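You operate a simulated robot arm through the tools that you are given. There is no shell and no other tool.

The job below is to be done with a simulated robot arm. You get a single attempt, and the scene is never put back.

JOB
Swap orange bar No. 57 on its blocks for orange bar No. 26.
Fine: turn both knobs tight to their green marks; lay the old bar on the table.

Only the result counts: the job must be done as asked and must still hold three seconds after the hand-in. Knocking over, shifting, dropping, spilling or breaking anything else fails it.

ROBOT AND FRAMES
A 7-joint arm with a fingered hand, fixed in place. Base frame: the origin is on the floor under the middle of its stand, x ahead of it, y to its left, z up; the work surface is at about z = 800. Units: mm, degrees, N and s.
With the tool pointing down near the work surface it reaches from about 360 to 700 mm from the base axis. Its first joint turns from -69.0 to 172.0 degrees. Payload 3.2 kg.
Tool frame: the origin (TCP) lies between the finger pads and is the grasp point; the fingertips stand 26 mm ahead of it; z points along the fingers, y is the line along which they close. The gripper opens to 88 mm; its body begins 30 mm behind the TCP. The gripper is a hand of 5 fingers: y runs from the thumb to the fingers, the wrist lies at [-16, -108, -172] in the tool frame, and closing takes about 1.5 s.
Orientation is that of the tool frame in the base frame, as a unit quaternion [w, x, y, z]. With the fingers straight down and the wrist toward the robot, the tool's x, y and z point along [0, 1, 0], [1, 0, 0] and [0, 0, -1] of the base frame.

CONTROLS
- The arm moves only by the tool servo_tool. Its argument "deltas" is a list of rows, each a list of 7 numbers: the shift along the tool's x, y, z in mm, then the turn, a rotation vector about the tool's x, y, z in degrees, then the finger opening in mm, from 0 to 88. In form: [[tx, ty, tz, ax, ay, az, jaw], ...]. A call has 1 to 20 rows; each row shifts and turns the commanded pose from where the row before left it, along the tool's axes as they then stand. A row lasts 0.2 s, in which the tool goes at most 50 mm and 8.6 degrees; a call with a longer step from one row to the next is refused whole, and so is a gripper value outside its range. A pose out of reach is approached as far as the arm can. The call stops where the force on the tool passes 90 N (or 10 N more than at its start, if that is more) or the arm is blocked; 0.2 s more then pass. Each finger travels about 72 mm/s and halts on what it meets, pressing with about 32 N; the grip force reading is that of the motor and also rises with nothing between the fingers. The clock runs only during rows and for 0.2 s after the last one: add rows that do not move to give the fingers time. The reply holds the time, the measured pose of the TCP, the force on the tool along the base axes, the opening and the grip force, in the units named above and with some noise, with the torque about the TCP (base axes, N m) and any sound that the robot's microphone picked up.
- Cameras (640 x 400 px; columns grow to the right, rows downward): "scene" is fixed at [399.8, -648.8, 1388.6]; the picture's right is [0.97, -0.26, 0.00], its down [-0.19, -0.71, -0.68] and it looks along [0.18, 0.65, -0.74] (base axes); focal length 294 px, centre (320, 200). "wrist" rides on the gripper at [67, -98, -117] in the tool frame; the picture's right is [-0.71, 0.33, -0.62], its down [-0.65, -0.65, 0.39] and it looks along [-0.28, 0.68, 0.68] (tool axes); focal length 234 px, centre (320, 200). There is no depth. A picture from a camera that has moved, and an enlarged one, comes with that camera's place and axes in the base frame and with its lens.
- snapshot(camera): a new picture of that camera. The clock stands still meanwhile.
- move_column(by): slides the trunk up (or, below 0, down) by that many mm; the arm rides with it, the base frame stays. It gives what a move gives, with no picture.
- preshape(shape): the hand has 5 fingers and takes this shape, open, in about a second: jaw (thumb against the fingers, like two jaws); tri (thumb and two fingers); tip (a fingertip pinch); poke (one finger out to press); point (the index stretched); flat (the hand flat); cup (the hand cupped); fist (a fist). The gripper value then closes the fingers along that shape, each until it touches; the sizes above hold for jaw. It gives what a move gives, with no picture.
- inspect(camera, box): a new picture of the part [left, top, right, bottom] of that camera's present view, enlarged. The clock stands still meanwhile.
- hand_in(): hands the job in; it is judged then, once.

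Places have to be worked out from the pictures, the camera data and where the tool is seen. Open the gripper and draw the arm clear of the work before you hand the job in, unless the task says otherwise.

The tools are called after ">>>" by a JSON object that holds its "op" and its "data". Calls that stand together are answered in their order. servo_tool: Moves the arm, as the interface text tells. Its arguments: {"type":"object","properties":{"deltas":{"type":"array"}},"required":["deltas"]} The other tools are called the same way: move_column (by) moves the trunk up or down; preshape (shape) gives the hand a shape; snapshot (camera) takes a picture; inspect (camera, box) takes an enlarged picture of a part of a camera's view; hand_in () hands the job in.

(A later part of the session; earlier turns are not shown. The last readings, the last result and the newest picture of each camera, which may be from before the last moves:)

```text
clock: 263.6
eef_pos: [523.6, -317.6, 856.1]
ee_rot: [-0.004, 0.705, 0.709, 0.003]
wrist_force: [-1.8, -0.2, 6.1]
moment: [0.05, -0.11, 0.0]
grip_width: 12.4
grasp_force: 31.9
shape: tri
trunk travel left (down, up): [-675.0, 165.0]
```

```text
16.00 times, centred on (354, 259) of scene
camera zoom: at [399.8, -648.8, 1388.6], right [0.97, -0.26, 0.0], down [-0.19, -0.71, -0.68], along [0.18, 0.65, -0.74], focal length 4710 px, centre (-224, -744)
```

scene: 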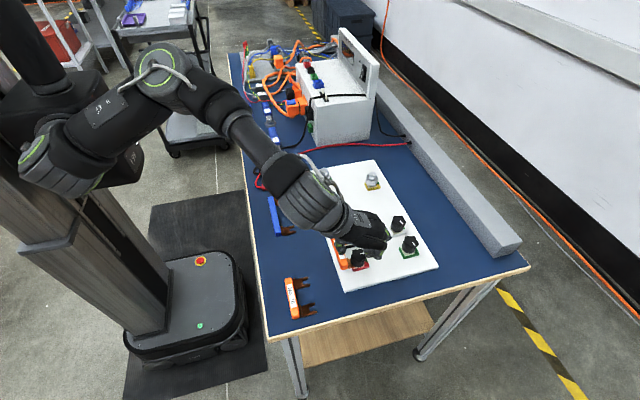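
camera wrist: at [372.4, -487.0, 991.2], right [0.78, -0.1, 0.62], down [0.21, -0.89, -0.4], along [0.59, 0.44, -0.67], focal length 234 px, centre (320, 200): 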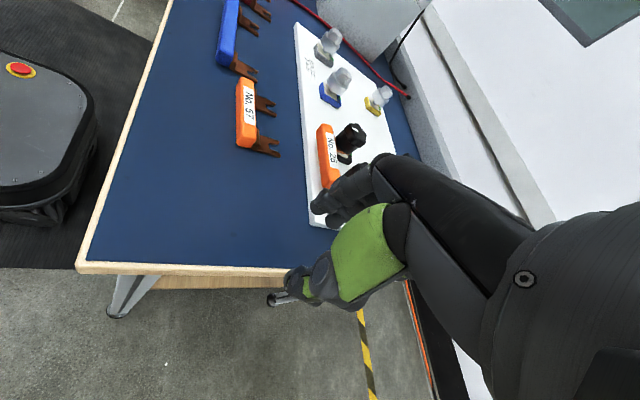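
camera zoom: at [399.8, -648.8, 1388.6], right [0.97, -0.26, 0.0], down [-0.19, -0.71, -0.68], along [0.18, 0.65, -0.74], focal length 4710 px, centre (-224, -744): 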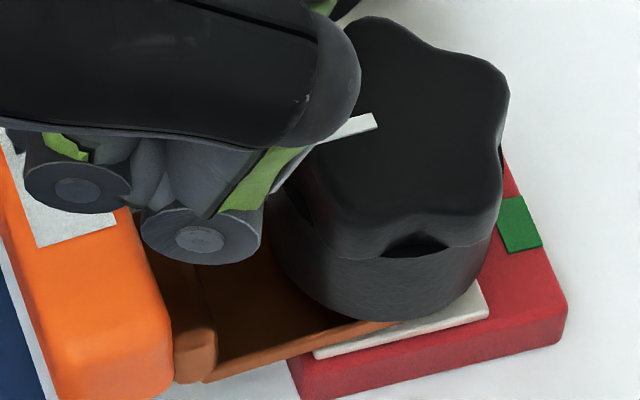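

No obstruction yet. Continuing in 1.5 mm steps toward the detent.

>>> {"op": "servo_tool", "data": {"deltas": [[0, 1.5, 0, 0, 0, 0, 0], [0, 1.5, 0, 0, 0, 0, 0], [0, 0, 0, 0, 0, 0, 0]]}}

>>> {"op": "servo_tool", "data": {"deltas": [[0, 1.5, 0, 0, 0, 0, 0], [0, 1.5, 0, 0, 0, 0, 0], [0, 0, 0, 0, 0, 0, 0]]}}

>>> {"op": "inspect", "data": {"camera": "scene", "box": [326, 220, 382, 275]}}

>>> {"op": "inspect", "data": {"camera": "wrist", "box": [240, 140, 360, 260]}}

```text
clock: 264.4
eef_pos: [526.5, -316.4, 855.4]
ee_rot: [-0.003, 0.706, 0.708, 0.004]
wrist_force: [-2.5, -1.1, 7.1]
moment: [-0.01, -0.18, 0.0]
grip_width: 12.3
grasp_force: 32.2
shape: tri
trunk travel left (down, up): [-675.0, 165.0]
```

```text
clock: 265.2
eef_pos: [528.8, -316.8, 854.0]
ee_rot: [-0.003, 0.706, 0.708, 0.004]
wrist_force: [-2.6, -0.4, 7.2]
moment: [0.04, -0.1, 0.0]
grip_width: 12.4
grasp_force: 31.9
shape: tri
trunk travel left (down, up): [-675.0, 165.0]
```

```text
7.27 times, centred on (354, 248) of scene
camera zoom: at [399.8, -648.8, 1388.6], right [0.97, -0.26, 0.0], down [-0.19, -0.71, -0.68], along [0.18, 0.65, -0.74], focal length 2141 px, centre (73, -146)
```

zoom: 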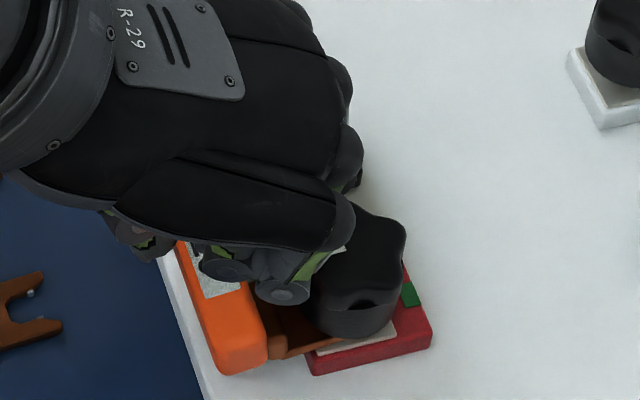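

```text
3.33 times, centred on (300, 200) of wrist
camera zoom: at [430.4, -251.3, 973.9], right [0.33, -0.71, 0.62], down [-0.65, -0.65, -0.4], along [0.68, -0.27, -0.68], focal length 781 px, centre (387, 200)
```

zoom: 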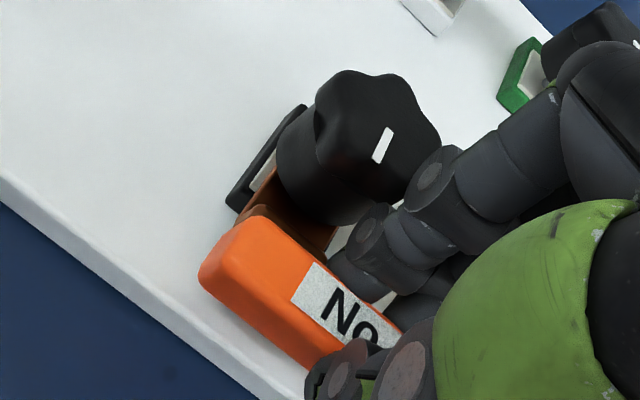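

I'm pressing the handle down with 7 N, which would tip the prongs up. I'll relieve that by rising 1.2 mm, then finish the last 4 mm level.

>>> {"op": "servo_tool", "data": {"deltas": [[0, 0, -0.6, 0, 0, 0, 0], [0, 0, -0.6, 0, 0, 0, 0], [0, 0, 0, 0, 0, 0, 0]]}}

>>> {"op": "servo_tool", "data": {"deltas": [[0, 1.2, 0, 0, 0, 0, 0], [0, 1.2, 0, 0, 0, 0, 0], [0, 0, 0, 0, 0, 0, 0]]}}

>>> {"op": "inspect", "data": {"camera": "scene", "box": [342, 250, 366, 268]}}

```text
clock: 266.0
eef_pos: [527.3, -317.6, 856.1]
ee_rot: [-0.005, 0.706, 0.708, 0.004]
wrist_force: [-0.3, 2.0, 2.5]
moment: [0.04, -0.07, 0.07]
grip_width: 12.5
grasp_force: 32.4
shape: tri
trunk travel left (down, up): [-675.0, 165.0]
```

```text
clock: 266.8
eef_pos: [530.4, -317.9, 856.7]
ee_rot: [-0.004, 0.706, 0.708, 0.004]
wrist_force: [-3.3, 3.9, 2.8]
moment: [0.01, -0.03, 0.06]
grip_width: 12.6
grasp_force: 32.0
shape: tri
trunk travel left (down, up): [-675.0, 165.0]
```

```text
16.00 times, centred on (354, 259) of scene
camera zoom: at [399.8, -648.8, 1388.6], right [0.97, -0.26, 0.0], down [-0.19, -0.71, -0.68], along [0.18, 0.65, -0.74], focal length 4710 px, centre (-224, -744)
```

zoom: 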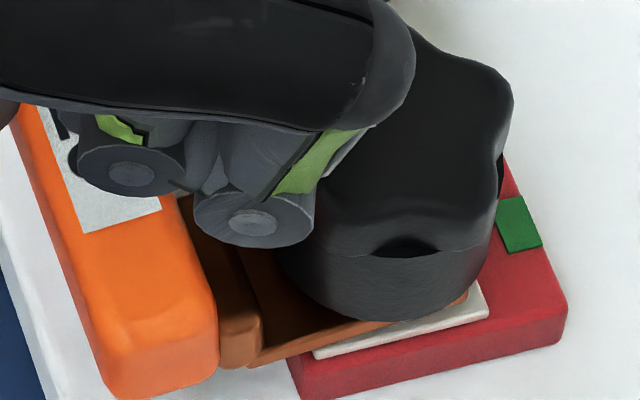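

Bar 57 never drooped when loosened, which tells me bar 26 is still a few millimetres short of full depth (slot roots should reach the studs at a handle centre of about x≈534). I'll raise slightly to keep it level and push further in.

>>> {"op": "servo_tool", "data": {"deltas": [[0, 0, -0.5, 0, 0, 0, 0], [0, 1, 0, 0, 0, 0, 0], [0, 1, 0, 0, 0, 0, 0], [0, 0, 0, 0, 0, 0, 0]]}}

>>> {"op": "servo_tool", "data": {"deltas": [[0, 1, 0, 0, 0, 0, 0], [0, 1, 0, 0, 0, 0, 0], [0, 0, 0, 0, 0, 0, 0]]}}

>>> {"op": "inspect", "data": {"camera": "scene", "box": [342, 250, 366, 268]}}

>>> {"op": "inspect", "data": {"camera": "wrist", "box": [240, 140, 360, 260]}}

```text
clock: 267.8
eef_pos: [532.4, -317.8, 856.5]
ee_rot: [-0.004, 0.706, 0.708, 0.003]
wrist_force: [-7.3, 4.0, 1.3]
moment: [0.09, 0.12, 0.03]
grip_width: 12.1
grasp_force: 31.9
shape: tri
trunk travel left (down, up): [-675.0, 165.0]
```

```text
clock: 268.6
eef_pos: [533.8, -318.4, 857.7]
ee_rot: [-0.004, 0.706, 0.709, 0.003]
wrist_force: [-11.4, 4.9, -1.8]
moment: [0.08, 0.23, 0.04]
grip_width: 12.0
grasp_force: 32.6
shape: tri
trunk travel left (down, up): [-675.0, 165.0]
```

```text
16.00 times, centred on (354, 259) of scene
camera zoom: at [399.8, -648.8, 1388.6], right [0.97, -0.26, 0.0], down [-0.19, -0.71, -0.68], along [0.18, 0.65, -0.74], focal length 4710 px, centre (-224, -744)
```

zoom: 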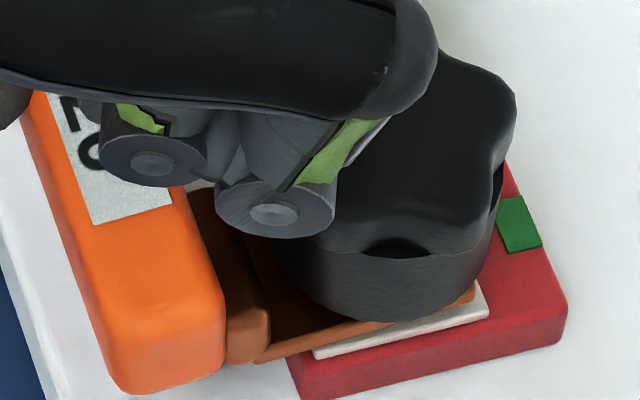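

```text
3.33 times, centred on (300, 200) of wrist
camera zoom: at [435.0, -252.0, 975.8], right [0.33, -0.71, 0.62], down [-0.65, -0.65, -0.39], along [0.68, -0.27, -0.68], focal length 781 px, centre (387, 200)
```

zoom: 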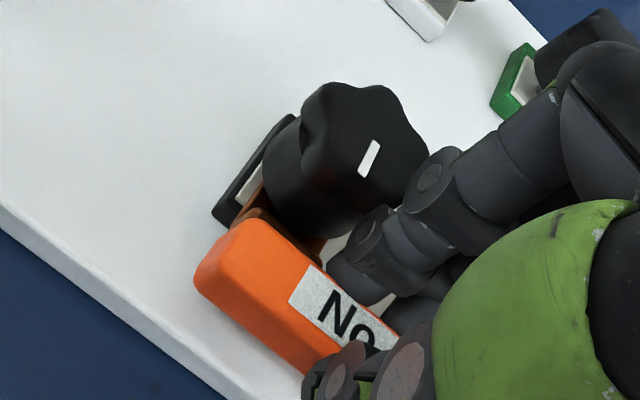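

It's now against the stud roots (11 N) at the same depth as before, yet still pitched tips-up. I'll level it by pitching the hand about 6° so the prongs go down, raising the handle a little at the same time, and watch the forces.

>>> {"op": "servo_tool", "data": {"deltas": [[0, -1, 0, 0, 0, 0, 0], [0, 0.5, -0.6, 2, 0, 0, 0], [0, 0.5, -0.6, 2, 0, 0, 0], [0, 0, 0, 0, 0, 0, 0]]}}

>>> {"op": "inspect", "data": {"camera": "scene", "box": [342, 250, 366, 268]}}

```text
clock: 269.6
eef_pos: [535.1, -317.3, 857.5]
ee_rot: [-0.028, 0.705, 0.708, -0.022]
wrist_force: [-7.7, 4.2, -3.7]
moment: [0.07, -0.15, 0.04]
grip_width: 11.5
grasp_force: 31.7
shape: tri
trunk travel left (down, up): [-675.0, 165.0]
```

```text
16.00 times, centred on (354, 259) of scene
camera zoom: at [399.8, -648.8, 1388.6], right [0.97, -0.26, 0.0], down [-0.19, -0.71, -0.68], along [0.18, 0.65, -0.74], focal length 4710 px, centre (-224, -744)
```

zoom: 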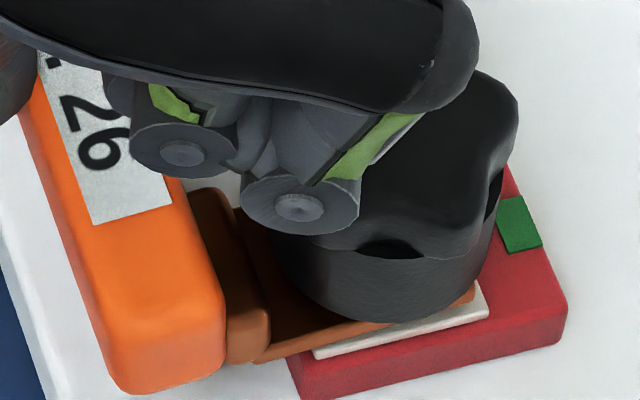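

The bar doesn't flatten even with a firm pitching moment, so something props the prong ends up. The parked white and green posts are identical hardware, so I'll zoom in on them to see what the stud base looks like.

>>> {"op": "inspect", "data": {"camera": "scene", "box": [396, 234, 422, 260]}}

>>> {"op": "inspect", "data": {"camera": "scene", "box": [386, 212, 412, 238]}}

>>> {"op": "inspect", "data": {"camera": "wrist", "box": [290, 120, 370, 180]}}

```text
15.38 times, centred on (409, 247) of scene
camera zoom: at [399.8, -648.8, 1388.6], right [0.97, -0.26, 0.0], down [-0.19, -0.71, -0.68], along [0.18, 0.65, -0.74], focal length 4529 px, centre (-1049, -523)
```

zoom: 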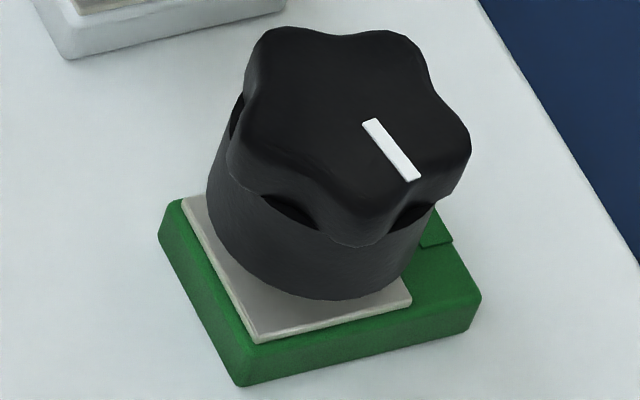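

```text
15.38 times, centred on (399, 225) of scene
camera zoom: at [399.8, -648.8, 1388.6], right [0.97, -0.26, 0.0], down [-0.19, -0.71, -0.68], along [0.18, 0.65, -0.74], focal length 4529 px, centre (-895, -185)
```

zoom: 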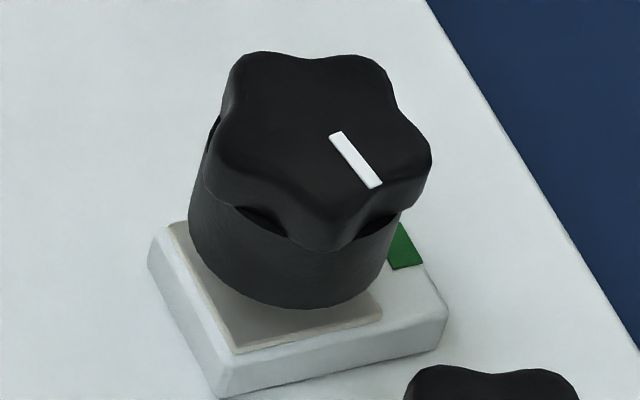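

```text
6.67 times, centred on (330, 150) of wrist
camera zoom: at [444.9, -252.2, 982.7], right [0.38, -0.71, 0.59], down [-0.68, -0.65, -0.35], along [0.63, -0.27, -0.73], focal length 1561 px, centre (253, 533)
```

zoom: 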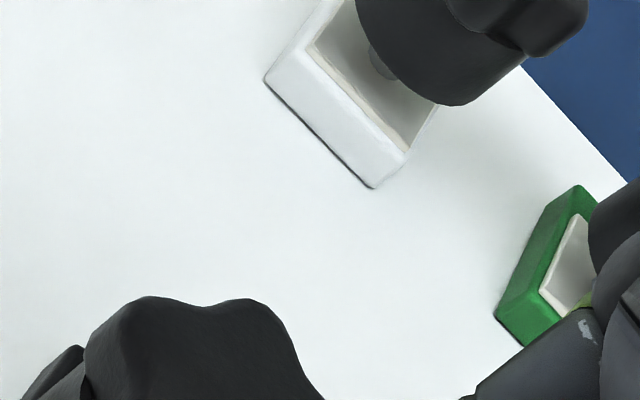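

The parked posts show a plain stud with no collar, so the bar is probably just drooping on its handle side, and my three-finger grip is jammed between the knobs so it can't level it. I'll undo the pitch, release, and redo the seating with the slimmer tip pinch.

>>> {"op": "servo_tool", "data": {"deltas": [[0, -0.5, 0.6, -2, 0, 0, 0], [0, -0.5, 0.6, -2, 0, 0, 0], [0, 0, 0, 0, 0, 0, 6], [0, 0, 0, 0, 0, 0, 11], [0, 0, 0, 0, 0, 0, 14], [0, 0, 0, 0, 0, 0, 17], [0, 0, 0, 0, 0, 0, 19], [0, 0, -2, 0, 0, 0, 19], [0, 0, -4, 0, 0, 0, 19], [0, 0, -8, 0, 0, 0, 19], [0, 0, -15, 0, 0, 0, 22], [0, 0, -20, 0, 0, 0, 30], [0, 0, 0, 0, 0, 0, 30]]}}

>>> {"op": "preshape", "data": {"shape": "tip"}}

>>> {"op": "inspect", "data": {"camera": "wrist", "box": [210, 130, 390, 310]}}

>>> {"op": "inspect", "data": {"camera": "scene", "box": [326, 220, 382, 275]}}

```text
clock: 272.4
eef_pos: [533.0, -317.9, 905.1]
ee_rot: [-0.005, 0.706, 0.708, 0.003]
wrist_force: [-0.4, 0.0, -0.4]
moment: [0.02, -0.01, 0.04]
grip_width: 29.7
grasp_force: 0.1
shape: tri
trunk travel left (down, up): [-675.0, 165.0]
```

```text
clock: 273.3
eef_pos: [532.4, -319.2, 904.6]
ee_rot: [-0.005, 0.706, 0.708, 0.003]
wrist_force: [0.4, -0.3, 0.8]
moment: [0.01, 0.0, 0.01]
grip_width: 87.7
grasp_force: 0.2
shape: tip
trunk travel left (down, up): [-675.0, 165.0]
```

```text
2.22 times, centred on (300, 220) of wrist
camera zoom: at [435.3, -253.0, 1023.6], right [0.33, -0.71, 0.62], down [-0.65, -0.65, -0.39], along [0.68, -0.27, -0.68], focal length 520 px, centre (364, 156)
```

zoom: 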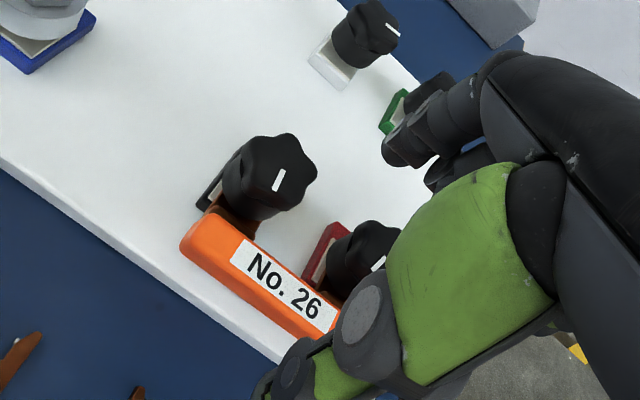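

```text
7.27 times, centred on (354, 248) of scene
camera zoom: at [399.8, -648.8, 1388.6], right [0.97, -0.26, 0.0], down [-0.19, -0.71, -0.68], along [0.18, 0.65, -0.74], focal length 2141 px, centre (73, -146)
```

zoom: 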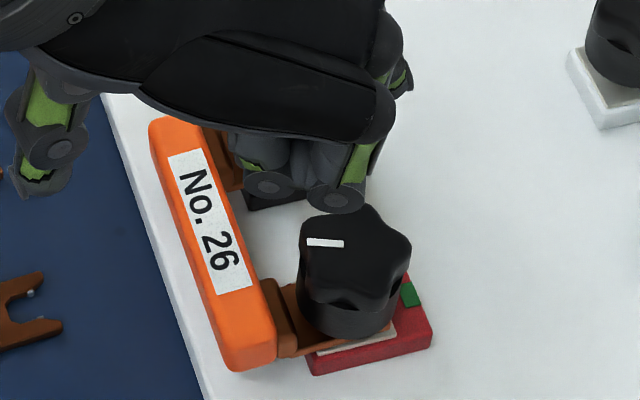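

The bar is close to bar 57's original position now, only drooping slightly. I'll descend with the tip pinch around the handle's middle.

>>> {"op": "servo_tool", "data": {"deltas": [[0, -1, 5, 0, 0, 0, 60], [0, 0, 10, 0, 0, 0, 36], [0, 0, 10, 0, 0, 0, 36], [0, 0, 10, 0, 0, 0, 36], [0, 0, 6, 0, 0, 0, 36], [0, 0, 4, 0, 0, 0, 36], [0, 0, 2, 0, 0, 0, 36], [0, 0, 0, 0, 0, 0, 36]]}}

>>> {"op": "inspect", "data": {"camera": "wrist", "box": [230, 150, 390, 310]}}

```text
clock: 275.1
eef_pos: [534.8, -317.5, 858.7]
ee_rot: [-0.005, 0.706, 0.708, 0.004]
wrist_force: [0.1, 0.1, 0.0]
moment: [0.01, -0.04, -0.01]
grip_width: 36.4
grasp_force: 0.0
shape: tip
trunk travel left (down, up): [-675.0, 165.0]
```

```text
2.50 times, centred on (310, 230) of wrist
camera zoom: at [436.6, -252.3, 977.1], right [0.33, -0.71, 0.62], down [-0.65, -0.65, -0.39], along [0.68, -0.27, -0.68], focal length 585 px, centre (345, 125)
```

zoom: 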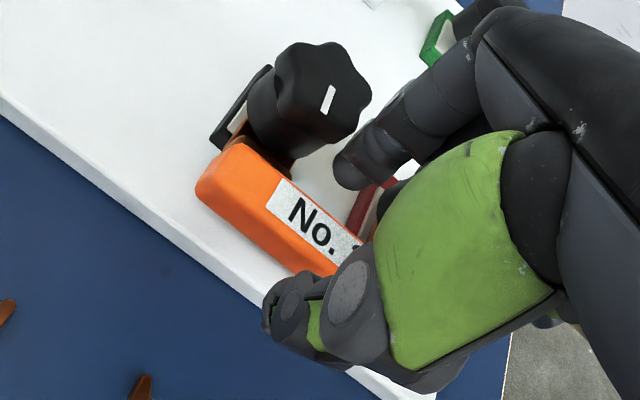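

Bar 26 now matches bar 57's original spot within about 1.3 mm. I'll centre, lower 1.5 mm and pinch the handle.

>>> {"op": "servo_tool", "data": {"deltas": [[0, -2, 1.5, 0, 0, 0, 36], [0, 0, 0, 0, 0, 0, 28], [0, 0, 0, 0, 0, 0, 20], [0, 0, 0, 0, 0, 0, 12], [0, 0, 0, 0, 0, 0, 6], [0, 0, 0, 0, 0, 0, 0], [0, 0, 0, 0, 0, 0, 0]]}}

>>> {"op": "inspect", "data": {"camera": "wrist", "box": [230, 150, 390, 310]}}

>>> {"op": "inspect", "data": {"camera": "scene", "box": [342, 250, 366, 268]}}

```text
clock: 276.7
eef_pos: [532.5, -318.3, 857.5]
ee_rot: [-0.004, 0.706, 0.708, 0.004]
wrist_force: [-0.8, -0.4, -0.9]
moment: [-0.03, -0.02, -0.08]
grip_width: 10.0
grasp_force: 32.2
shape: tip
trunk travel left (down, up): [-675.0, 165.0]
```

```text
2.50 times, centred on (310, 230) of wrist
camera zoom: at [434.6, -252.0, 975.1], right [0.33, -0.71, 0.62], down [-0.65, -0.65, -0.39], along [0.68, -0.27, -0.68], focal length 585 px, centre (345, 125)
```

zoom: 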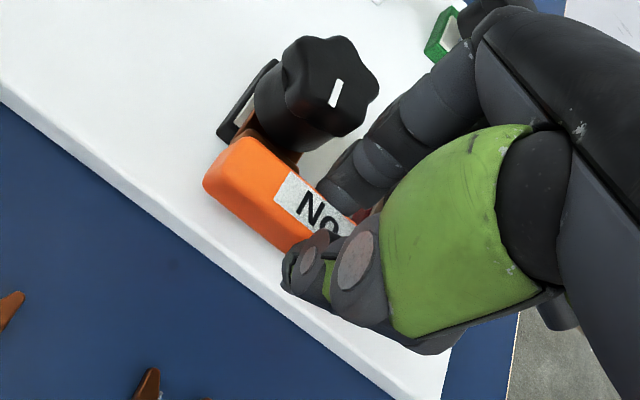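

```text
16.00 times, centred on (354, 259) of scene
camera zoom: at [399.8, -648.8, 1388.6], right [0.97, -0.26, 0.0], down [-0.19, -0.71, -0.68], along [0.18, 0.65, -0.74], focal length 4710 px, centre (-224, -744)
```

zoom: 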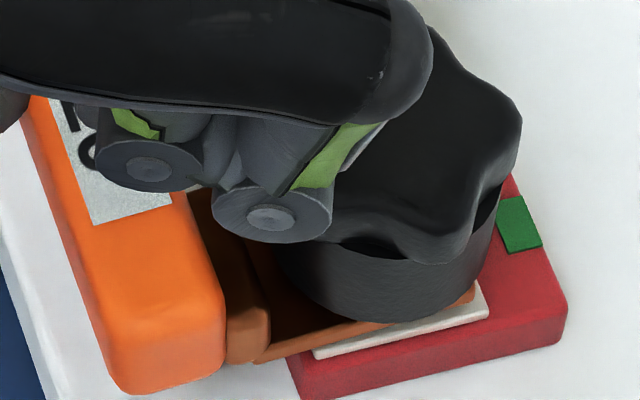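

Pinched. Now I'll lift the handle in small steps to level it, watching the vertical force.

>>> {"op": "servo_tool", "data": {"deltas": [[0, 0, -0.6, 0, 0, 0, 0], [0, 0, -0.6, 0, 0, 0, 0], [0, 0, 0, 0, 0, 0, 0]]}}

>>> {"op": "servo_tool", "data": {"deltas": [[0, 0, -0.6, 0, 0, 0, 0], [0, 0, -0.6, 0, 0, 0, 0], [0, 0, 0, 0, 0, 0, 0]]}}

>>> {"op": "inspect", "data": {"camera": "scene", "box": [342, 250, 366, 268]}}

```text
clock: 277.5
eef_pos: [531.4, -317.2, 857.6]
ee_rot: [-0.004, 0.705, 0.709, 0.003]
wrist_force: [0.8, 0.9, -4.6]
moment: [0.02, -0.07, -0.08]
grip_width: 9.9
grasp_force: 31.8
shape: tip
trunk travel left (down, up): [-675.0, 165.0]
```

```text
clock: 278.3
eef_pos: [532.2, -318.0, 857.9]
ee_rot: [-0.006, 0.706, 0.709, 0.002]
wrist_force: [0.0, 2.4, -10.1]
moment: [0.0, -0.05, -0.07]
grip_width: 10.0
grasp_force: 31.6
shape: tip
trunk travel left (down, up): [-675.0, 165.0]
```

```text
16.00 times, centred on (354, 259) of scene
camera zoom: at [399.8, -648.8, 1388.6], right [0.97, -0.26, 0.0], down [-0.19, -0.71, -0.68], along [0.18, 0.65, -0.74], focal length 4710 px, centre (-224, -744)
```

zoom: 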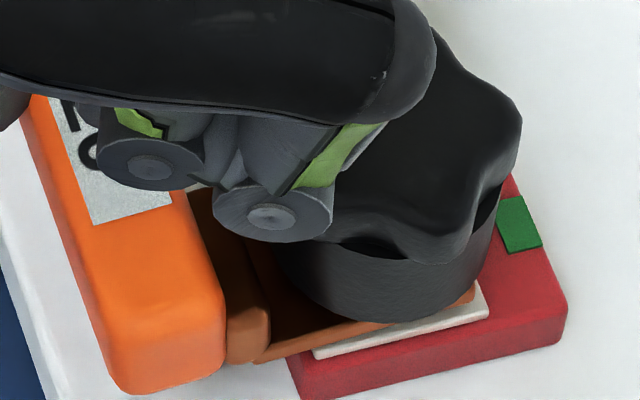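

Raising is again blocked immediately. I'll measure the vertical free play by stepping down and recording the force at each step.

>>> {"op": "servo_tool", "data": {"deltas": [[0, 0, 1.2, 0, 0, 0, 0], [0, 0, 0, 0, 0, 0, 0]]}}

>>> {"op": "servo_tool", "data": {"deltas": [[0, 0, 1.2, 0, 0, 0, 0], [0, 0, 0, 0, 0, 0, 0]]}}

>>> {"op": "servo_tool", "data": {"deltas": [[0, 0, 1.0, 0, 0, 0, 0], [0, 0, 0, 0, 0, 0, 0]]}}

>>> {"op": "servo_tool", "data": {"deltas": [[0, 0, 1.0, 0, 0, 0, 0], [0, 0, 0, 0, 0, 0, 0]]}}

>>> {"op": "inspect", "data": {"camera": "scene", "box": [342, 250, 366, 268]}}

```text
clock: 278.9
eef_pos: [532.4, -318.2, 857.2]
ee_rot: [-0.004, 0.706, 0.708, 0.004]
wrist_force: [-2.4, 2.7, -8.4]
moment: [0.02, -0.04, -0.08]
grip_width: 9.8
grasp_force: 31.9
shape: tip
trunk travel left (down, up): [-675.0, 165.0]
```

```text
clock: 279.5
eef_pos: [532.3, -317.8, 856.8]
ee_rot: [-0.004, 0.706, 0.708, 0.003]
wrist_force: [0.1, 1.7, -2.9]
moment: [-0.01, -0.02, -0.07]
grip_width: 9.8
grasp_force: 31.9
shape: tip
trunk travel left (down, up): [-675.0, 165.0]
```

```text
clock: 280.1
eef_pos: [532.5, -318.0, 856.5]
ee_rot: [-0.003, 0.705, 0.709, 0.004]
wrist_force: [1.1, 1.4, 0.8]
moment: [0.02, -0.02, -0.06]
grip_width: 10.0
grasp_force: 32.2
shape: tip
trunk travel left (down, up): [-675.0, 165.0]
```

```text
clock: 280.7
eef_pos: [531.5, -317.2, 855.3]
ee_rot: [-0.002, 0.706, 0.708, 0.004]
wrist_force: [2.7, -0.7, 6.8]
moment: [-0.01, -0.04, -0.09]
grip_width: 10.0
grasp_force: 31.8
shape: tip
trunk travel left (down, up): [-675.0, 165.0]
```

```text
16.00 times, centred on (354, 259) of scene
camera zoom: at [399.8, -648.8, 1388.6], right [0.97, -0.26, 0.0], down [-0.19, -0.71, -0.68], along [0.18, 0.65, -0.74], focal length 4710 px, centre (-224, -744)
```

zoom: 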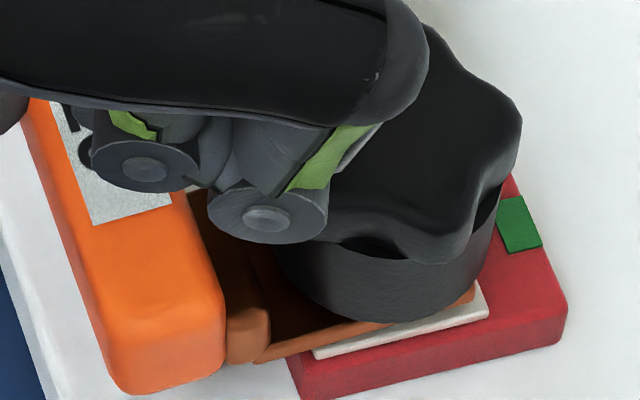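

There's essentially no free play: the snap-fit seems to be gripping the studs with the bar cocked. I'll apply a stronger upward pull on the handle, stepwise, to level it.

>>> {"op": "servo_tool", "data": {"deltas": [[0, 0, -1.5, 0, 0, 0, 0], [0, 0, -1.5, 0, 0, 0, 0], [0, 0, -1.5, 0, 0, 0, 0], [0, 0, 0, 0, 0, 0, 0]]}}

>>> {"op": "servo_tool", "data": {"deltas": [[0, 0, -1, 0, 0, 0, 0], [0, 0, -1, 0, 0, 0, 0], [0, 0, 0, 0, 0, 0, 0]]}}

>>> {"op": "inspect", "data": {"camera": "scene", "box": [342, 250, 366, 268]}}

```text
clock: 281.7
eef_pos: [531.7, -318.8, 857.4]
ee_rot: [-0.007, 0.705, 0.71, 0.002]
wrist_force: [4.9, 1.9, -7.6]
moment: [0.02, -0.12, -0.08]
grip_width: 10.0
grasp_force: 31.9
shape: tip
trunk travel left (down, up): [-675.0, 165.0]
```

```text
clock: 282.5
eef_pos: [532.9, -318.1, 858.0]
ee_rot: [-0.007, 0.706, 0.709, 0.001]
wrist_force: [-1.4, 4.2, -19.1]
moment: [-0.01, -0.08, -0.06]
grip_width: 9.4
grasp_force: 31.9
shape: tip
trunk travel left (down, up): [-675.0, 165.0]
```

```text
16.00 times, centred on (354, 259) of scene
camera zoom: at [399.8, -648.8, 1388.6], right [0.97, -0.26, 0.0], down [-0.19, -0.71, -0.68], along [0.18, 0.65, -0.74], focal length 4710 px, centre (-224, -744)
```

zoom: 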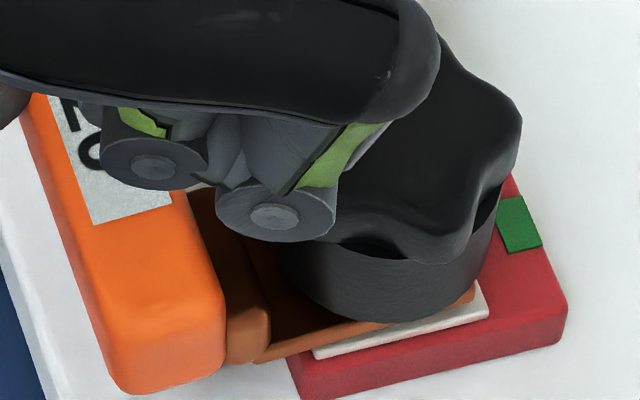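

Even 19 N upward doesn't move it. To learn whether the bar or my hand is the thing that's caught, I'll open the pinch slightly and see if the force vanishes.

>>> {"op": "servo_tool", "data": {"deltas": [[0, 0, 0, 0, 0, 0, 8], [0, 0, 0, 0, 0, 0, 14], [0, 0, 0, 0, 0, 0, 18], [0, 0, 0, 0, 0, 0, 20]]}}

>>> {"op": "inspect", "data": {"camera": "wrist", "box": [230, 150, 390, 310]}}

>>> {"op": "inspect", "data": {"camera": "scene", "box": [326, 220, 382, 275]}}

```text
clock: 283.5
eef_pos: [531.4, -317.9, 861.8]
ee_rot: [-0.004, 0.706, 0.708, 0.004]
wrist_force: [0.1, -0.4, -0.3]
moment: [0.01, -0.06, -0.01]
grip_width: 19.8
grasp_force: 0.2
shape: tip
trunk travel left (down, up): [-675.0, 165.0]
```

```text
2.50 times, centred on (310, 230) of wrist
camera zoom: at [434.0, -252.8, 980.2], right [0.33, -0.71, 0.62], down [-0.65, -0.65, -0.4], along [0.68, -0.27, -0.68], focal length 585 px, centre (345, 125)
```

zoom: 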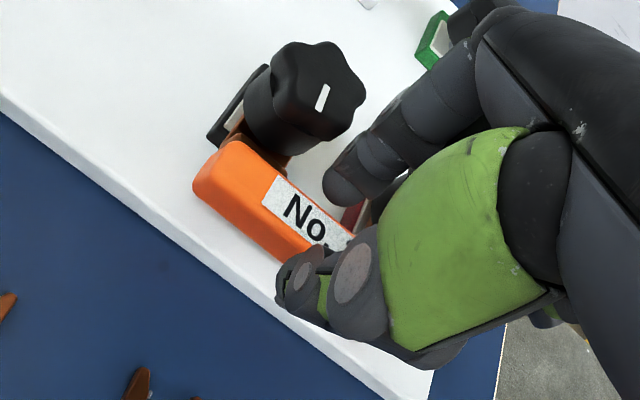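

```text
7.27 times, centred on (354, 248) of scene
camera zoom: at [399.8, -648.8, 1388.6], right [0.97, -0.26, 0.0], down [-0.19, -0.71, -0.68], along [0.18, 0.65, -0.74], focal length 2141 px, centre (73, -146)
```

zoom: 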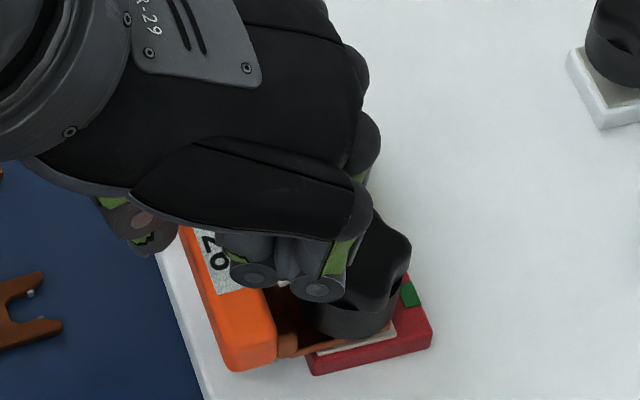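

So the bar itself is locked. My best explanation: the prong nubs rode up on top of the stud's base while I slid in too high, propping the lugs tips-up, which also explains both knobs stopping at the same angle. New plan: pull back about 10 mm, tighten the knobs most of the way so the lugs stay flat on the pads, then push the bar home so the nubs snap past horizontally. First, re-grip and pull back.

>>> {"op": "servo_tool", "data": {"deltas": [[0, 0, 2, 0, 0, 0, 20], [0, 0, 2, 0, 0, 0, 20], [0, 0, 0.5, 0, 0, 0, 12], [0, 0, 0, 0, 0, 0, 5], [0, 0, 0, 0, 0, 0, 0], [0, 0, 0, 0, 0, 0, 0], [0, -2, 0, 0, 0, 0, 0], [0, -2, 0, 0, 0, 0, 0], [0, -2, 0, 0, 0, 0, 0], [0, -2, 0, 0, 0, 0, 0], [0, -2, 0, 0, 0, 0, 0], [0, 0, 0, 0, 0, 0, 0]]}}

>>> {"op": "inspect", "data": {"camera": "scene", "box": [342, 250, 366, 268]}}

>>> {"op": "inspect", "data": {"camera": "wrist", "box": [230, 130, 390, 290]}}

```text
clock: 286.1
eef_pos: [520.5, -318.6, 857.6]
ee_rot: [-0.003, 0.706, 0.709, 0.002]
wrist_force: [-1.2, -0.4, 1.3]
moment: [0.01, 0.0, -0.07]
grip_width: 11.9
grasp_force: 31.7
shape: tip
trunk travel left (down, up): [-675.0, 165.0]
```

```text
16.00 times, centred on (354, 259) of scene
camera zoom: at [399.8, -648.8, 1388.6], right [0.97, -0.26, 0.0], down [-0.19, -0.71, -0.68], along [0.18, 0.65, -0.74], focal length 4710 px, centre (-224, -744)
```

zoom: 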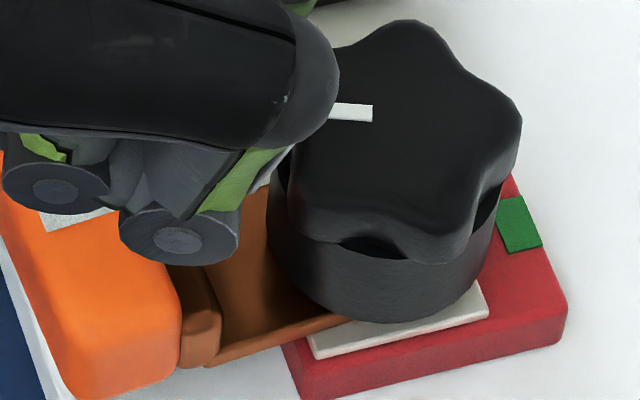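

```text
2.50 times, centred on (310, 210) of wrist
camera zoom: at [422.7, -252.2, 975.1], right [0.34, -0.71, 0.62], down [-0.65, -0.65, -0.39], along [0.68, -0.27, -0.68], focal length 585 px, centre (345, 175)
```

zoom: 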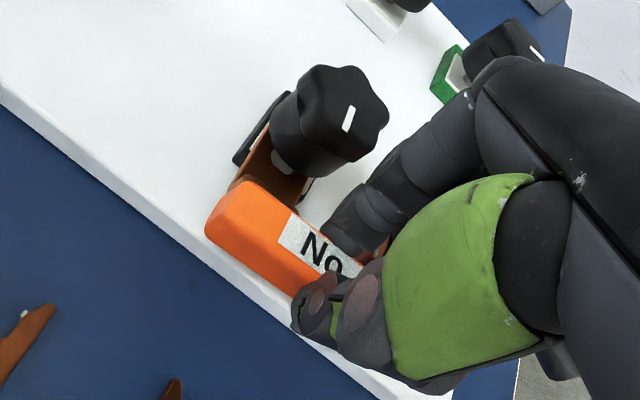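

Pulled back about 11 mm. I'll release here, lift off, and check how the bar rests.

>>> {"op": "servo_tool", "data": {"deltas": [[0, 0, 0, 0, 0, 0, 5], [0, 0, 0, 0, 0, 0, 12], [0, 0, 0, 0, 0, 0, 20], [0, 0, 0, 0, 0, 0, 28], [0, 0, 0, 0, 0, 0, 34], [0, 0, -4, 0, 0, 0, 36], [0, 0, -10, 0, 0, 0, 36], [0, 0, -15, 0, 0, 0, 36], [0, 0, -20, 0, 0, 0, 36], [0, 0, 0, 0, 0, 0, 36]]}}

>>> {"op": "preshape", "data": {"shape": "tri"}}

>>> {"op": "inspect", "data": {"camera": "wrist", "box": [210, 130, 390, 310]}}

>>> {"op": "inspect", "data": {"camera": "scene", "box": [326, 220, 382, 275]}}

```text
clock: 288.3
eef_pos: [521.0, -317.7, 905.4]
ee_rot: [-0.004, 0.706, 0.708, 0.003]
wrist_force: [-0.1, -0.8, -0.8]
moment: [0.01, -0.02, -0.04]
grip_width: 35.4
grasp_force: 0.0
shape: tip
trunk travel left (down, up): [-675.0, 165.0]
```

```text
clock: 289.2
eef_pos: [520.0, -317.6, 904.6]
ee_rot: [-0.005, 0.706, 0.708, 0.003]
wrist_force: [0.2, 0.9, -0.3]
moment: [0.01, -0.01, -0.02]
grip_width: 87.8
grasp_force: 0.1
shape: tri
trunk travel left (down, up): [-675.0, 165.0]
```

```text
2.22 times, centred on (300, 220) of wrist
camera zoom: at [422.5, -251.9, 1023.5], right [0.33, -0.71, 0.62], down [-0.65, -0.65, -0.39], along [0.68, -0.27, -0.68], focal length 520 px, centre (364, 156)
```

zoom: 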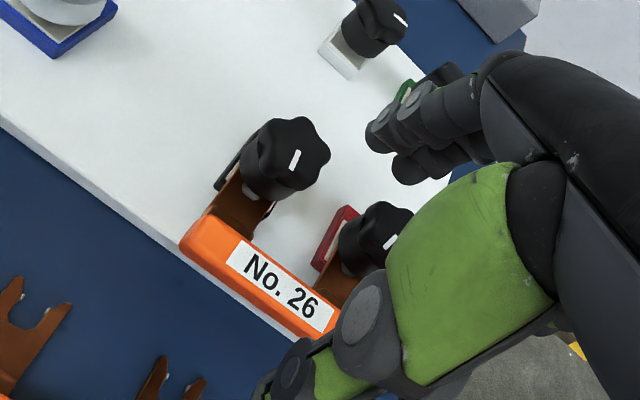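

```text
7.27 times, centred on (354, 248) of scene
camera zoom: at [399.8, -648.8, 1388.6], right [0.97, -0.26, 0.0], down [-0.19, -0.71, -0.68], along [0.18, 0.65, -0.74], focal length 2141 px, centre (73, -146)
```

zoom: 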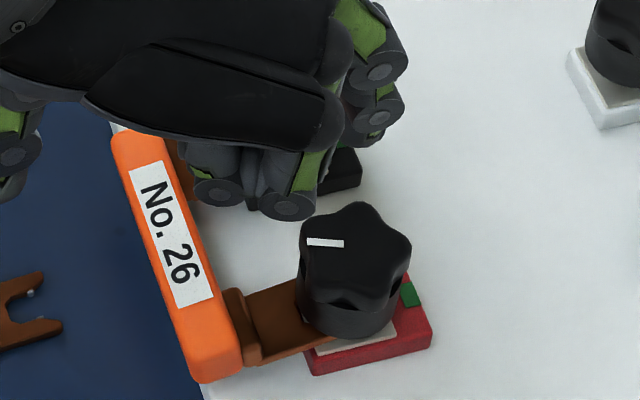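

The bar rests stably with its prong tips under the knobs. Now I'll tighten the red knob most of the way (about 94°), starting at yaw +56°.

>>> {"op": "servo_tool", "data": {"deltas": [[-16, 22.5, 0, 0, 0, 0, 60], [-16, 22.5, 0, 0, 0, -8, 50], [0, 0, 4, 0, 0, -8, 48], [0, 0, 4, 0, 0, -8, 48], [0, 0, 0, 0, 0, -8, 48], [0, 0, 0, 0, 0, -8, 48], [0, 0, 0, 0, 0, -8, 48], [0, 0, 0, 0, 0, -8, 48], [0, 0, 0, 0, 0, 0, 48], [0, 0, 0, 0, 0, 0, 48]]}}

>>> {"op": "inspect", "data": {"camera": "wrist", "box": [210, 150, 410, 290]}}

```text
clock: 291.4
eef_pos: [565.4, -349.4, 897.2]
ee_rot: [-0.002, 0.29, 0.957, 0.005]
wrist_force: [0.1, 0.6, -0.8]
moment: [-0.06, 0.06, -0.01]
grip_width: 48.3
grasp_force: 0.0
shape: tri
trunk travel left (down, up): [-675.0, 165.0]
```

```text
2.86 times, centred on (310, 220) of wrist
camera zoom: at [456.7, -394.6, 1014.9], right [0.77, -0.12, 0.62], down [0.18, -0.9, -0.4], along [0.61, 0.42, -0.67], focal length 669 px, centre (349, 143)
```

zoom: 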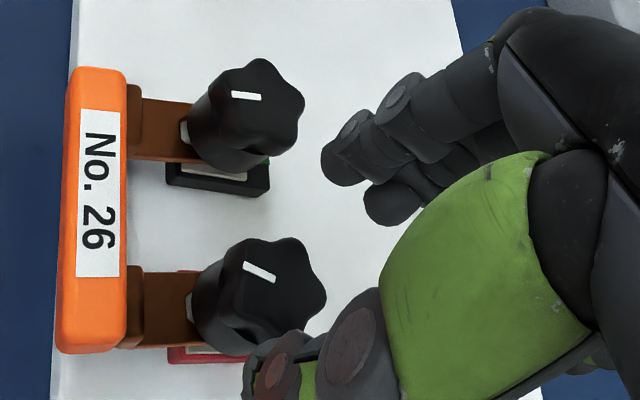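

Well positioned. I'll descend, grip the red knob and turn clockwise 88°.

>>> {"op": "servo_tool", "data": {"deltas": [[1.9, -0.3, 12, 0, 0, 0, 48], [0, 0, 12, 0, 0, 0, 48], [0, 0, 0, 0, 0, 0, 40], [0, 0, 0, 0, 0, 0, 30], [0, 0, 0, 0, 0, 0, 20], [0, 0, 0, 0, 0, 0, 10], [0, 0, 0, 0, 0, 0, 5], [0, 0, 0.1, 0, 0, 8, 5], [0, 0, 0.1, 0, 0, 8, 5], [0, 0, 0.1, 0, 0, 8, 5], [0, 0, 0.1, 0, 0, 8, 5], [0, 0, 0.1, 0, 0, 8, 5], [0, 0, 0.1, 0, 0, 8, 5], [0, 0, 0.1, 0, 0, 8, 5], [0, 0, 0.1, 0, 0, 8, 5], [0, 0, 0.1, 0, 0, 8, 5], [0, 0, 0.1, 0, 0, 8, 5], [0, 0, 0, 0, 0, 0, 5]]}}

>>> {"op": "inspect", "data": {"camera": "wrist", "box": [230, 170, 390, 290]}}

```text
clock: 295.2
eef_pos: [564.4, -350.2, 872.3]
ee_rot: [-0.006, 0.838, 0.546, 0.003]
wrist_force: [-3.2, -2.2, -1.9]
moment: [-0.08, -0.04, -0.04]
grip_width: 23.1
grasp_force: 32.3
shape: tri
trunk travel left (down, up): [-675.0, 165.0]
```

```text
3.33 times, centred on (310, 230) of wrist
camera zoom: at [502.3, -249.9, 991.1], right [0.02, -0.79, 0.62], down [-0.86, -0.32, -0.39], along [0.51, -0.52, -0.68], focal length 781 px, centre (353, 100)
```

zoom: 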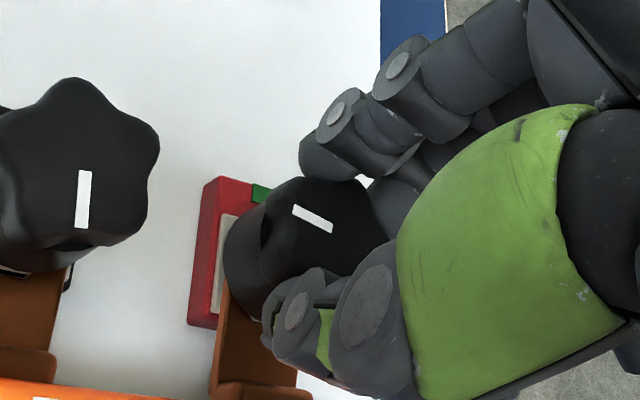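

No resistance at all now — the red knob went past the former stall point, confirming the diagnosis. I'll take it about 12° further, then do the black knob.

>>> {"op": "servo_tool", "data": {"deltas": [[0, 0, 0.1, 0, 0, 6, 5], [0, 0, 0.1, 0, 0, 6, 5], [0, 0, 0, 0, 0, 0, 5], [0, 0, 0, 0, 0, 0, 30], [0, 0, 0, 0, 0, 0, 46], [0, 0, 0, 0, 0, 0, 46], [0, 0, -12, 0, 0, 0, 48], [0, 0, -12, 0, 0, 0, 48], [0, 0, 0, 0, 0, -8, 48], [0, 0, 0, 0, 0, -8, 48], [0, 0, 0, 0, 0, -8, 48], [0, 0, 0, 0, 0, -8, 48], [0, 0, 0, 0, 0, -6, 48], [30, 0, 0, 0, 0, 0, 48], [30, 0, 0, 0, 0, 0, 48], [0, 0, 0, 0, 0, 0, 48], [0, 0, 0, 0, 0, 0, 48]]}}

>>> {"op": "snapshot", "data": {"camera": "wrist"}}

```text
clock: 298.8
eef_pos: [562.3, -288.1, 895.9]
ee_rot: [-0.004, 0.694, 0.72, 0.003]
wrist_force: [0.5, -0.1, -1.0]
moment: [0.0, 0.0, 0.0]
grip_width: 47.2
grasp_force: 0.0
shape: tri
trunk travel left (down, up): [-675.0, 165.0]
```

```text
taken
camera wrist: at [462.2, -225.7, 1013.6], right [0.36, -0.7, 0.62], down [-0.63, -0.67, -0.39], along [0.69, -0.25, -0.68], focal length 234 px, centre (320, 200)
```

wrist: 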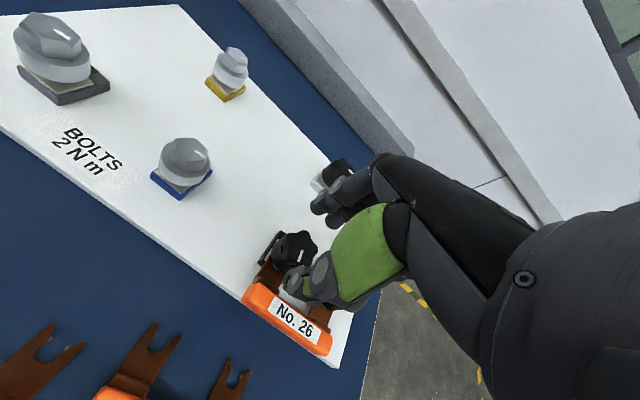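

Now over the black knob. I'll rotate to yaw +68°, descend, grip and turn clockwise.

>>> {"op": "servo_tool", "data": {"deltas": [[-0.5, 1.7, 0, 0, 0, -8.2, 48], [0, 0, 0, 0, 0, -8.2, 48], [0, 0, 0, 0, 0, -8.2, 48], [0, 0, 0, 0, 0, -8.2, 48], [0, 0, 0, 0, 0, -8.2, 48], [0, 0, 0, 0, 0, -8.2, 48], [0, 0, 0, 0, 0, -8.2, 48], [0, 0, 0, 0, 0, -8.2, 48], [0, 0, 0, 0, 0, 0, 48], [0, 0, 12, 0, 0, 0, 48], [0, 0, 11, 0, 0, 0, 48], [0, 0, 0, 0, 0, 0, 40], [0, 0, 0, 0, 0, 0, 30], [0, 0, 0, 0, 0, 0, 20], [0, 0, 0, 0, 0, 0, 10], [0, 0, 0, 0, 0, 0, 5], [0, 0, 0, 0, 0, 0, 5]]}}

>>> {"op": "servo_tool", "data": {"deltas": [[0, 0, 0.1, 0, 0, 8, 5], [0, 0, 0.1, 0, 0, 8, 5], [0, 0, 0.1, 0, 0, 8, 5], [0, 0, 0.1, 0, 0, 8, 5], [0, 0, 0.1, 0, 0, 8, 5], [0, 0, 0.1, 0, 0, 8, 5], [0, 0, 0.1, 0, 0, 8, 5], [0, 0, 0.1, 0, 0, 8, 5], [0, 0, 0.1, 0, 0, 8, 5], [0, 0, 0.1, 0, 0, 8, 5], [0, 0, 0.1, 0, 0, 8, 5], [0, 0, 0, 0, 0, 0, 5]]}}

>>> {"op": "inspect", "data": {"camera": "wrist", "box": [230, 170, 390, 290]}}

```text
clock: 302.4
eef_pos: [563.7, -288.7, 874.4]
ee_rot: [-0.002, 0.193, 0.981, 0.005]
wrist_force: [-3.1, -0.4, -1.3]
moment: [-0.01, 0.08, -0.05]
grip_width: 23.1
grasp_force: 31.4
shape: tri
trunk travel left (down, up): [-675.0, 165.0]
```

```text
clock: 305.0
eef_pos: [564.7, -289.2, 872.9]
ee_rot: [-0.005, 0.82, 0.572, 0.002]
wrist_force: [1.9, 3.7, -5.3]
moment: [0.03, -0.1, 0.01]
grip_width: 22.8
grasp_force: 31.5
shape: tri
trunk travel left (down, up): [-675.0, 165.0]
```

```text
3.33 times, centred on (310, 230) of wrist
camera zoom: at [497.3, -193.4, 991.2], right [0.07, -0.79, 0.62], down [-0.84, -0.38, -0.39], along [0.54, -0.49, -0.68], focal length 781 px, centre (353, 100)
```

zoom: 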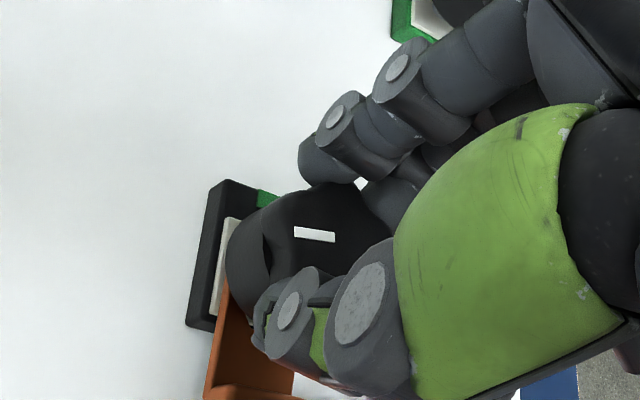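

Black turned freely as well (about 92° now). One more partial stroke of about 40°.

>>> {"op": "servo_tool", "data": {"deltas": [[0, 0, 0, 0, 0, 0, 30], [0, 0, 0, 0, 0, 0, 46], [0, 0, 0, 0, 0, 0, 46], [0, 0, -12, 0, 0, 0, 48], [0, 0, -10, 0, 0, 0, 48], [0, 0, 0, 0, 0, -8, 48], [0, 0, 0, 0, 0, -8, 48], [0, 0, 0, 0, 0, -8, 48], [0, 0, 0, 0, 0, -8, 48], [0, 0, 0, 0, 0, -8, 48], [0, 0, 0, 0, 0, 0, 48], [0, 0, 11, 0, 0, 0, 48], [0, 0, 11, 0, 0, 0, 48], [0, 0, 0, 0, 0, 0, 40], [0, 0, 0, 0, 0, 0, 30], [0, 0, 0, 0, 0, 0, 20], [0, 0, 0, 0, 0, 0, 10], [0, 0, 0, 0, 0, 0, 5], [0, 0, 0, 0, 0, 0, 5]]}}

>>> {"op": "servo_tool", "data": {"deltas": [[0, 0, 0.1, 0, 0, 8, 5], [0, 0, 0.1, 0, 0, 8, 5], [0, 0, 0.1, 0, 0, 8, 5], [0, 0, 0.1, 0, 0, 8, 5], [0, 0, 0.1, 0, 0, 8, 5], [0, 0, 0, 0, 0, 0, 5]]}}

>>> {"op": "inspect", "data": {"camera": "wrist", "box": [230, 170, 390, 290]}}

```text
clock: 309.0
eef_pos: [563.9, -290.5, 873.1]
ee_rot: [-0.004, 0.575, 0.818, 0.003]
wrist_force: [-1.4, 0.6, -1.7]
moment: [-0.02, -0.01, 0.02]
grip_width: 24.2
grasp_force: 32.2
shape: tri
trunk travel left (down, up): [-675.0, 165.0]
```

```text
clock: 310.4
eef_pos: [564.4, -289.3, 871.6]
ee_rot: [-0.004, 0.82, 0.572, 0.002]
wrist_force: [-3.5, 3.6, -5.8]
moment: [0.08, 0.0, 0.03]
grip_width: 24.0
grasp_force: 31.5
shape: tri
trunk travel left (down, up): [-675.0, 165.0]
```

```text
3.33 times, centred on (310, 230) of wrist
camera zoom: at [496.3, -193.7, 990.8], right [0.07, -0.79, 0.62], down [-0.84, -0.38, -0.39], along [0.54, -0.49, -0.68], focal length 781 px, centre (353, 100)
```

zoom: 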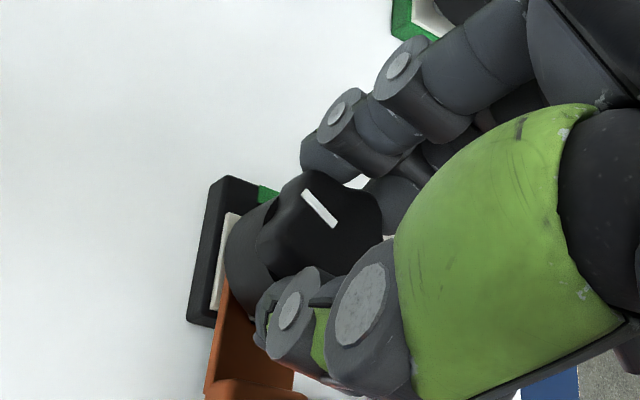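

Black is at about 52° and still free. I'll lift away and see whether the bar lies flat now.

>>> {"op": "servo_tool", "data": {"deltas": [[0, 0, 0, 0, 0, 0, 30], [0, 0, 0, 0, 0, 0, 46], [0, 0, 0, 0, 0, 0, 46], [0, 0, -12, 0, 0, 0, 48], [0, 0, -20, 0, 0, 0, 48], [0, 0, -15, 0, 0, -8, 48], [0, 0, 0, 0, 0, -8, 48], [0, 0, 0, 0, 0, -4, 48], [-20, -45, 0, 0, 0, 0, 48], [-25, -40, 0, 0, 0, 0, 48], [-25, -40, 0, 0, 0, 0, 48], [-20, -5, 0, 0, 0, 0, 48], [0, 0, 0, 0, 0, 0, 48]]}}

>>> {"op": "inspect", "data": {"camera": "wrist", "box": [210, 90, 350, 220]}}

>>> {"op": "inspect", "data": {"camera": "scene", "box": [326, 220, 382, 275]}}

>>> {"op": "inspect", "data": {"camera": "scene", "box": [342, 250, 366, 268]}}

```text
clock: 313.2
eef_pos: [431.3, -378.5, 919.8]
ee_rot: [-0.004, 0.709, 0.706, 0.004]
wrist_force: [0.8, 0.3, 0.3]
moment: [-0.01, 0.03, 0.0]
grip_width: 47.7
grasp_force: 0.1
shape: tri
trunk travel left (down, up): [-675.0, 165.0]
```

```text
3.08 times, centred on (280, 155) of wrist
camera zoom: at [334.5, -311.3, 1037.8], right [0.33, -0.71, 0.62], down [-0.66, -0.64, -0.39], along [0.68, -0.27, -0.68], focal length 720 px, centre (443, 338)
```

zoom: 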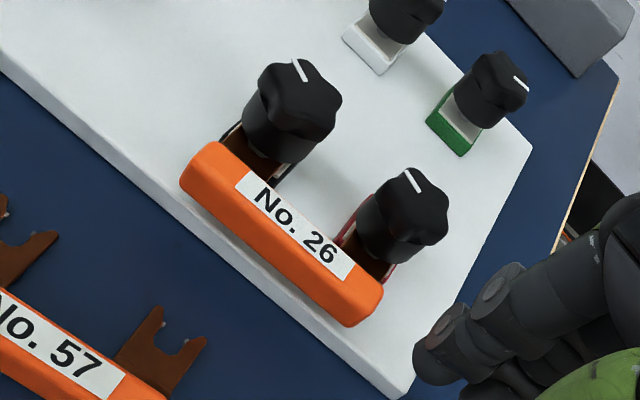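

```text
7.27 times, centred on (354, 248) of scene
camera zoom: at [399.8, -648.8, 1388.6], right [0.97, -0.26, 0.0], down [-0.19, -0.71, -0.68], along [0.18, 0.65, -0.74], focal length 2141 px, centre (73, -146)
```

zoom: 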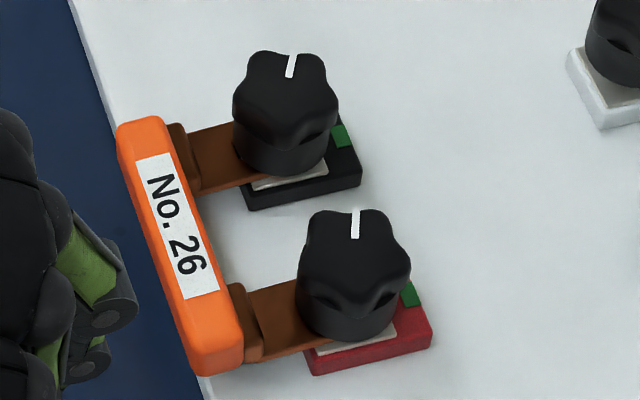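

```text
16.00 times, centred on (354, 259) of scene
camera zoom: at [399.8, -648.8, 1388.6], right [0.97, -0.26, 0.0], down [-0.19, -0.71, -0.68], along [0.18, 0.65, -0.74], focal length 4710 px, centre (-224, -744)
```

zoom: 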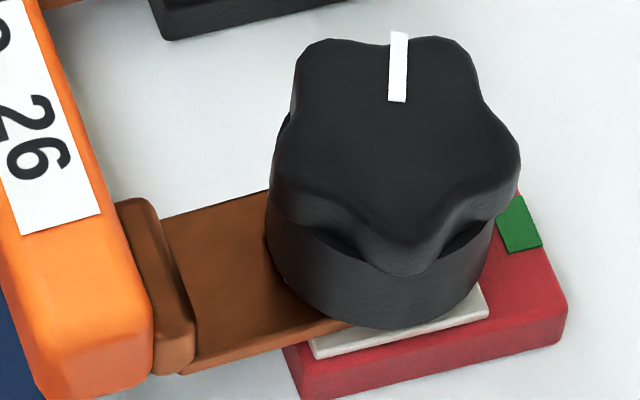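

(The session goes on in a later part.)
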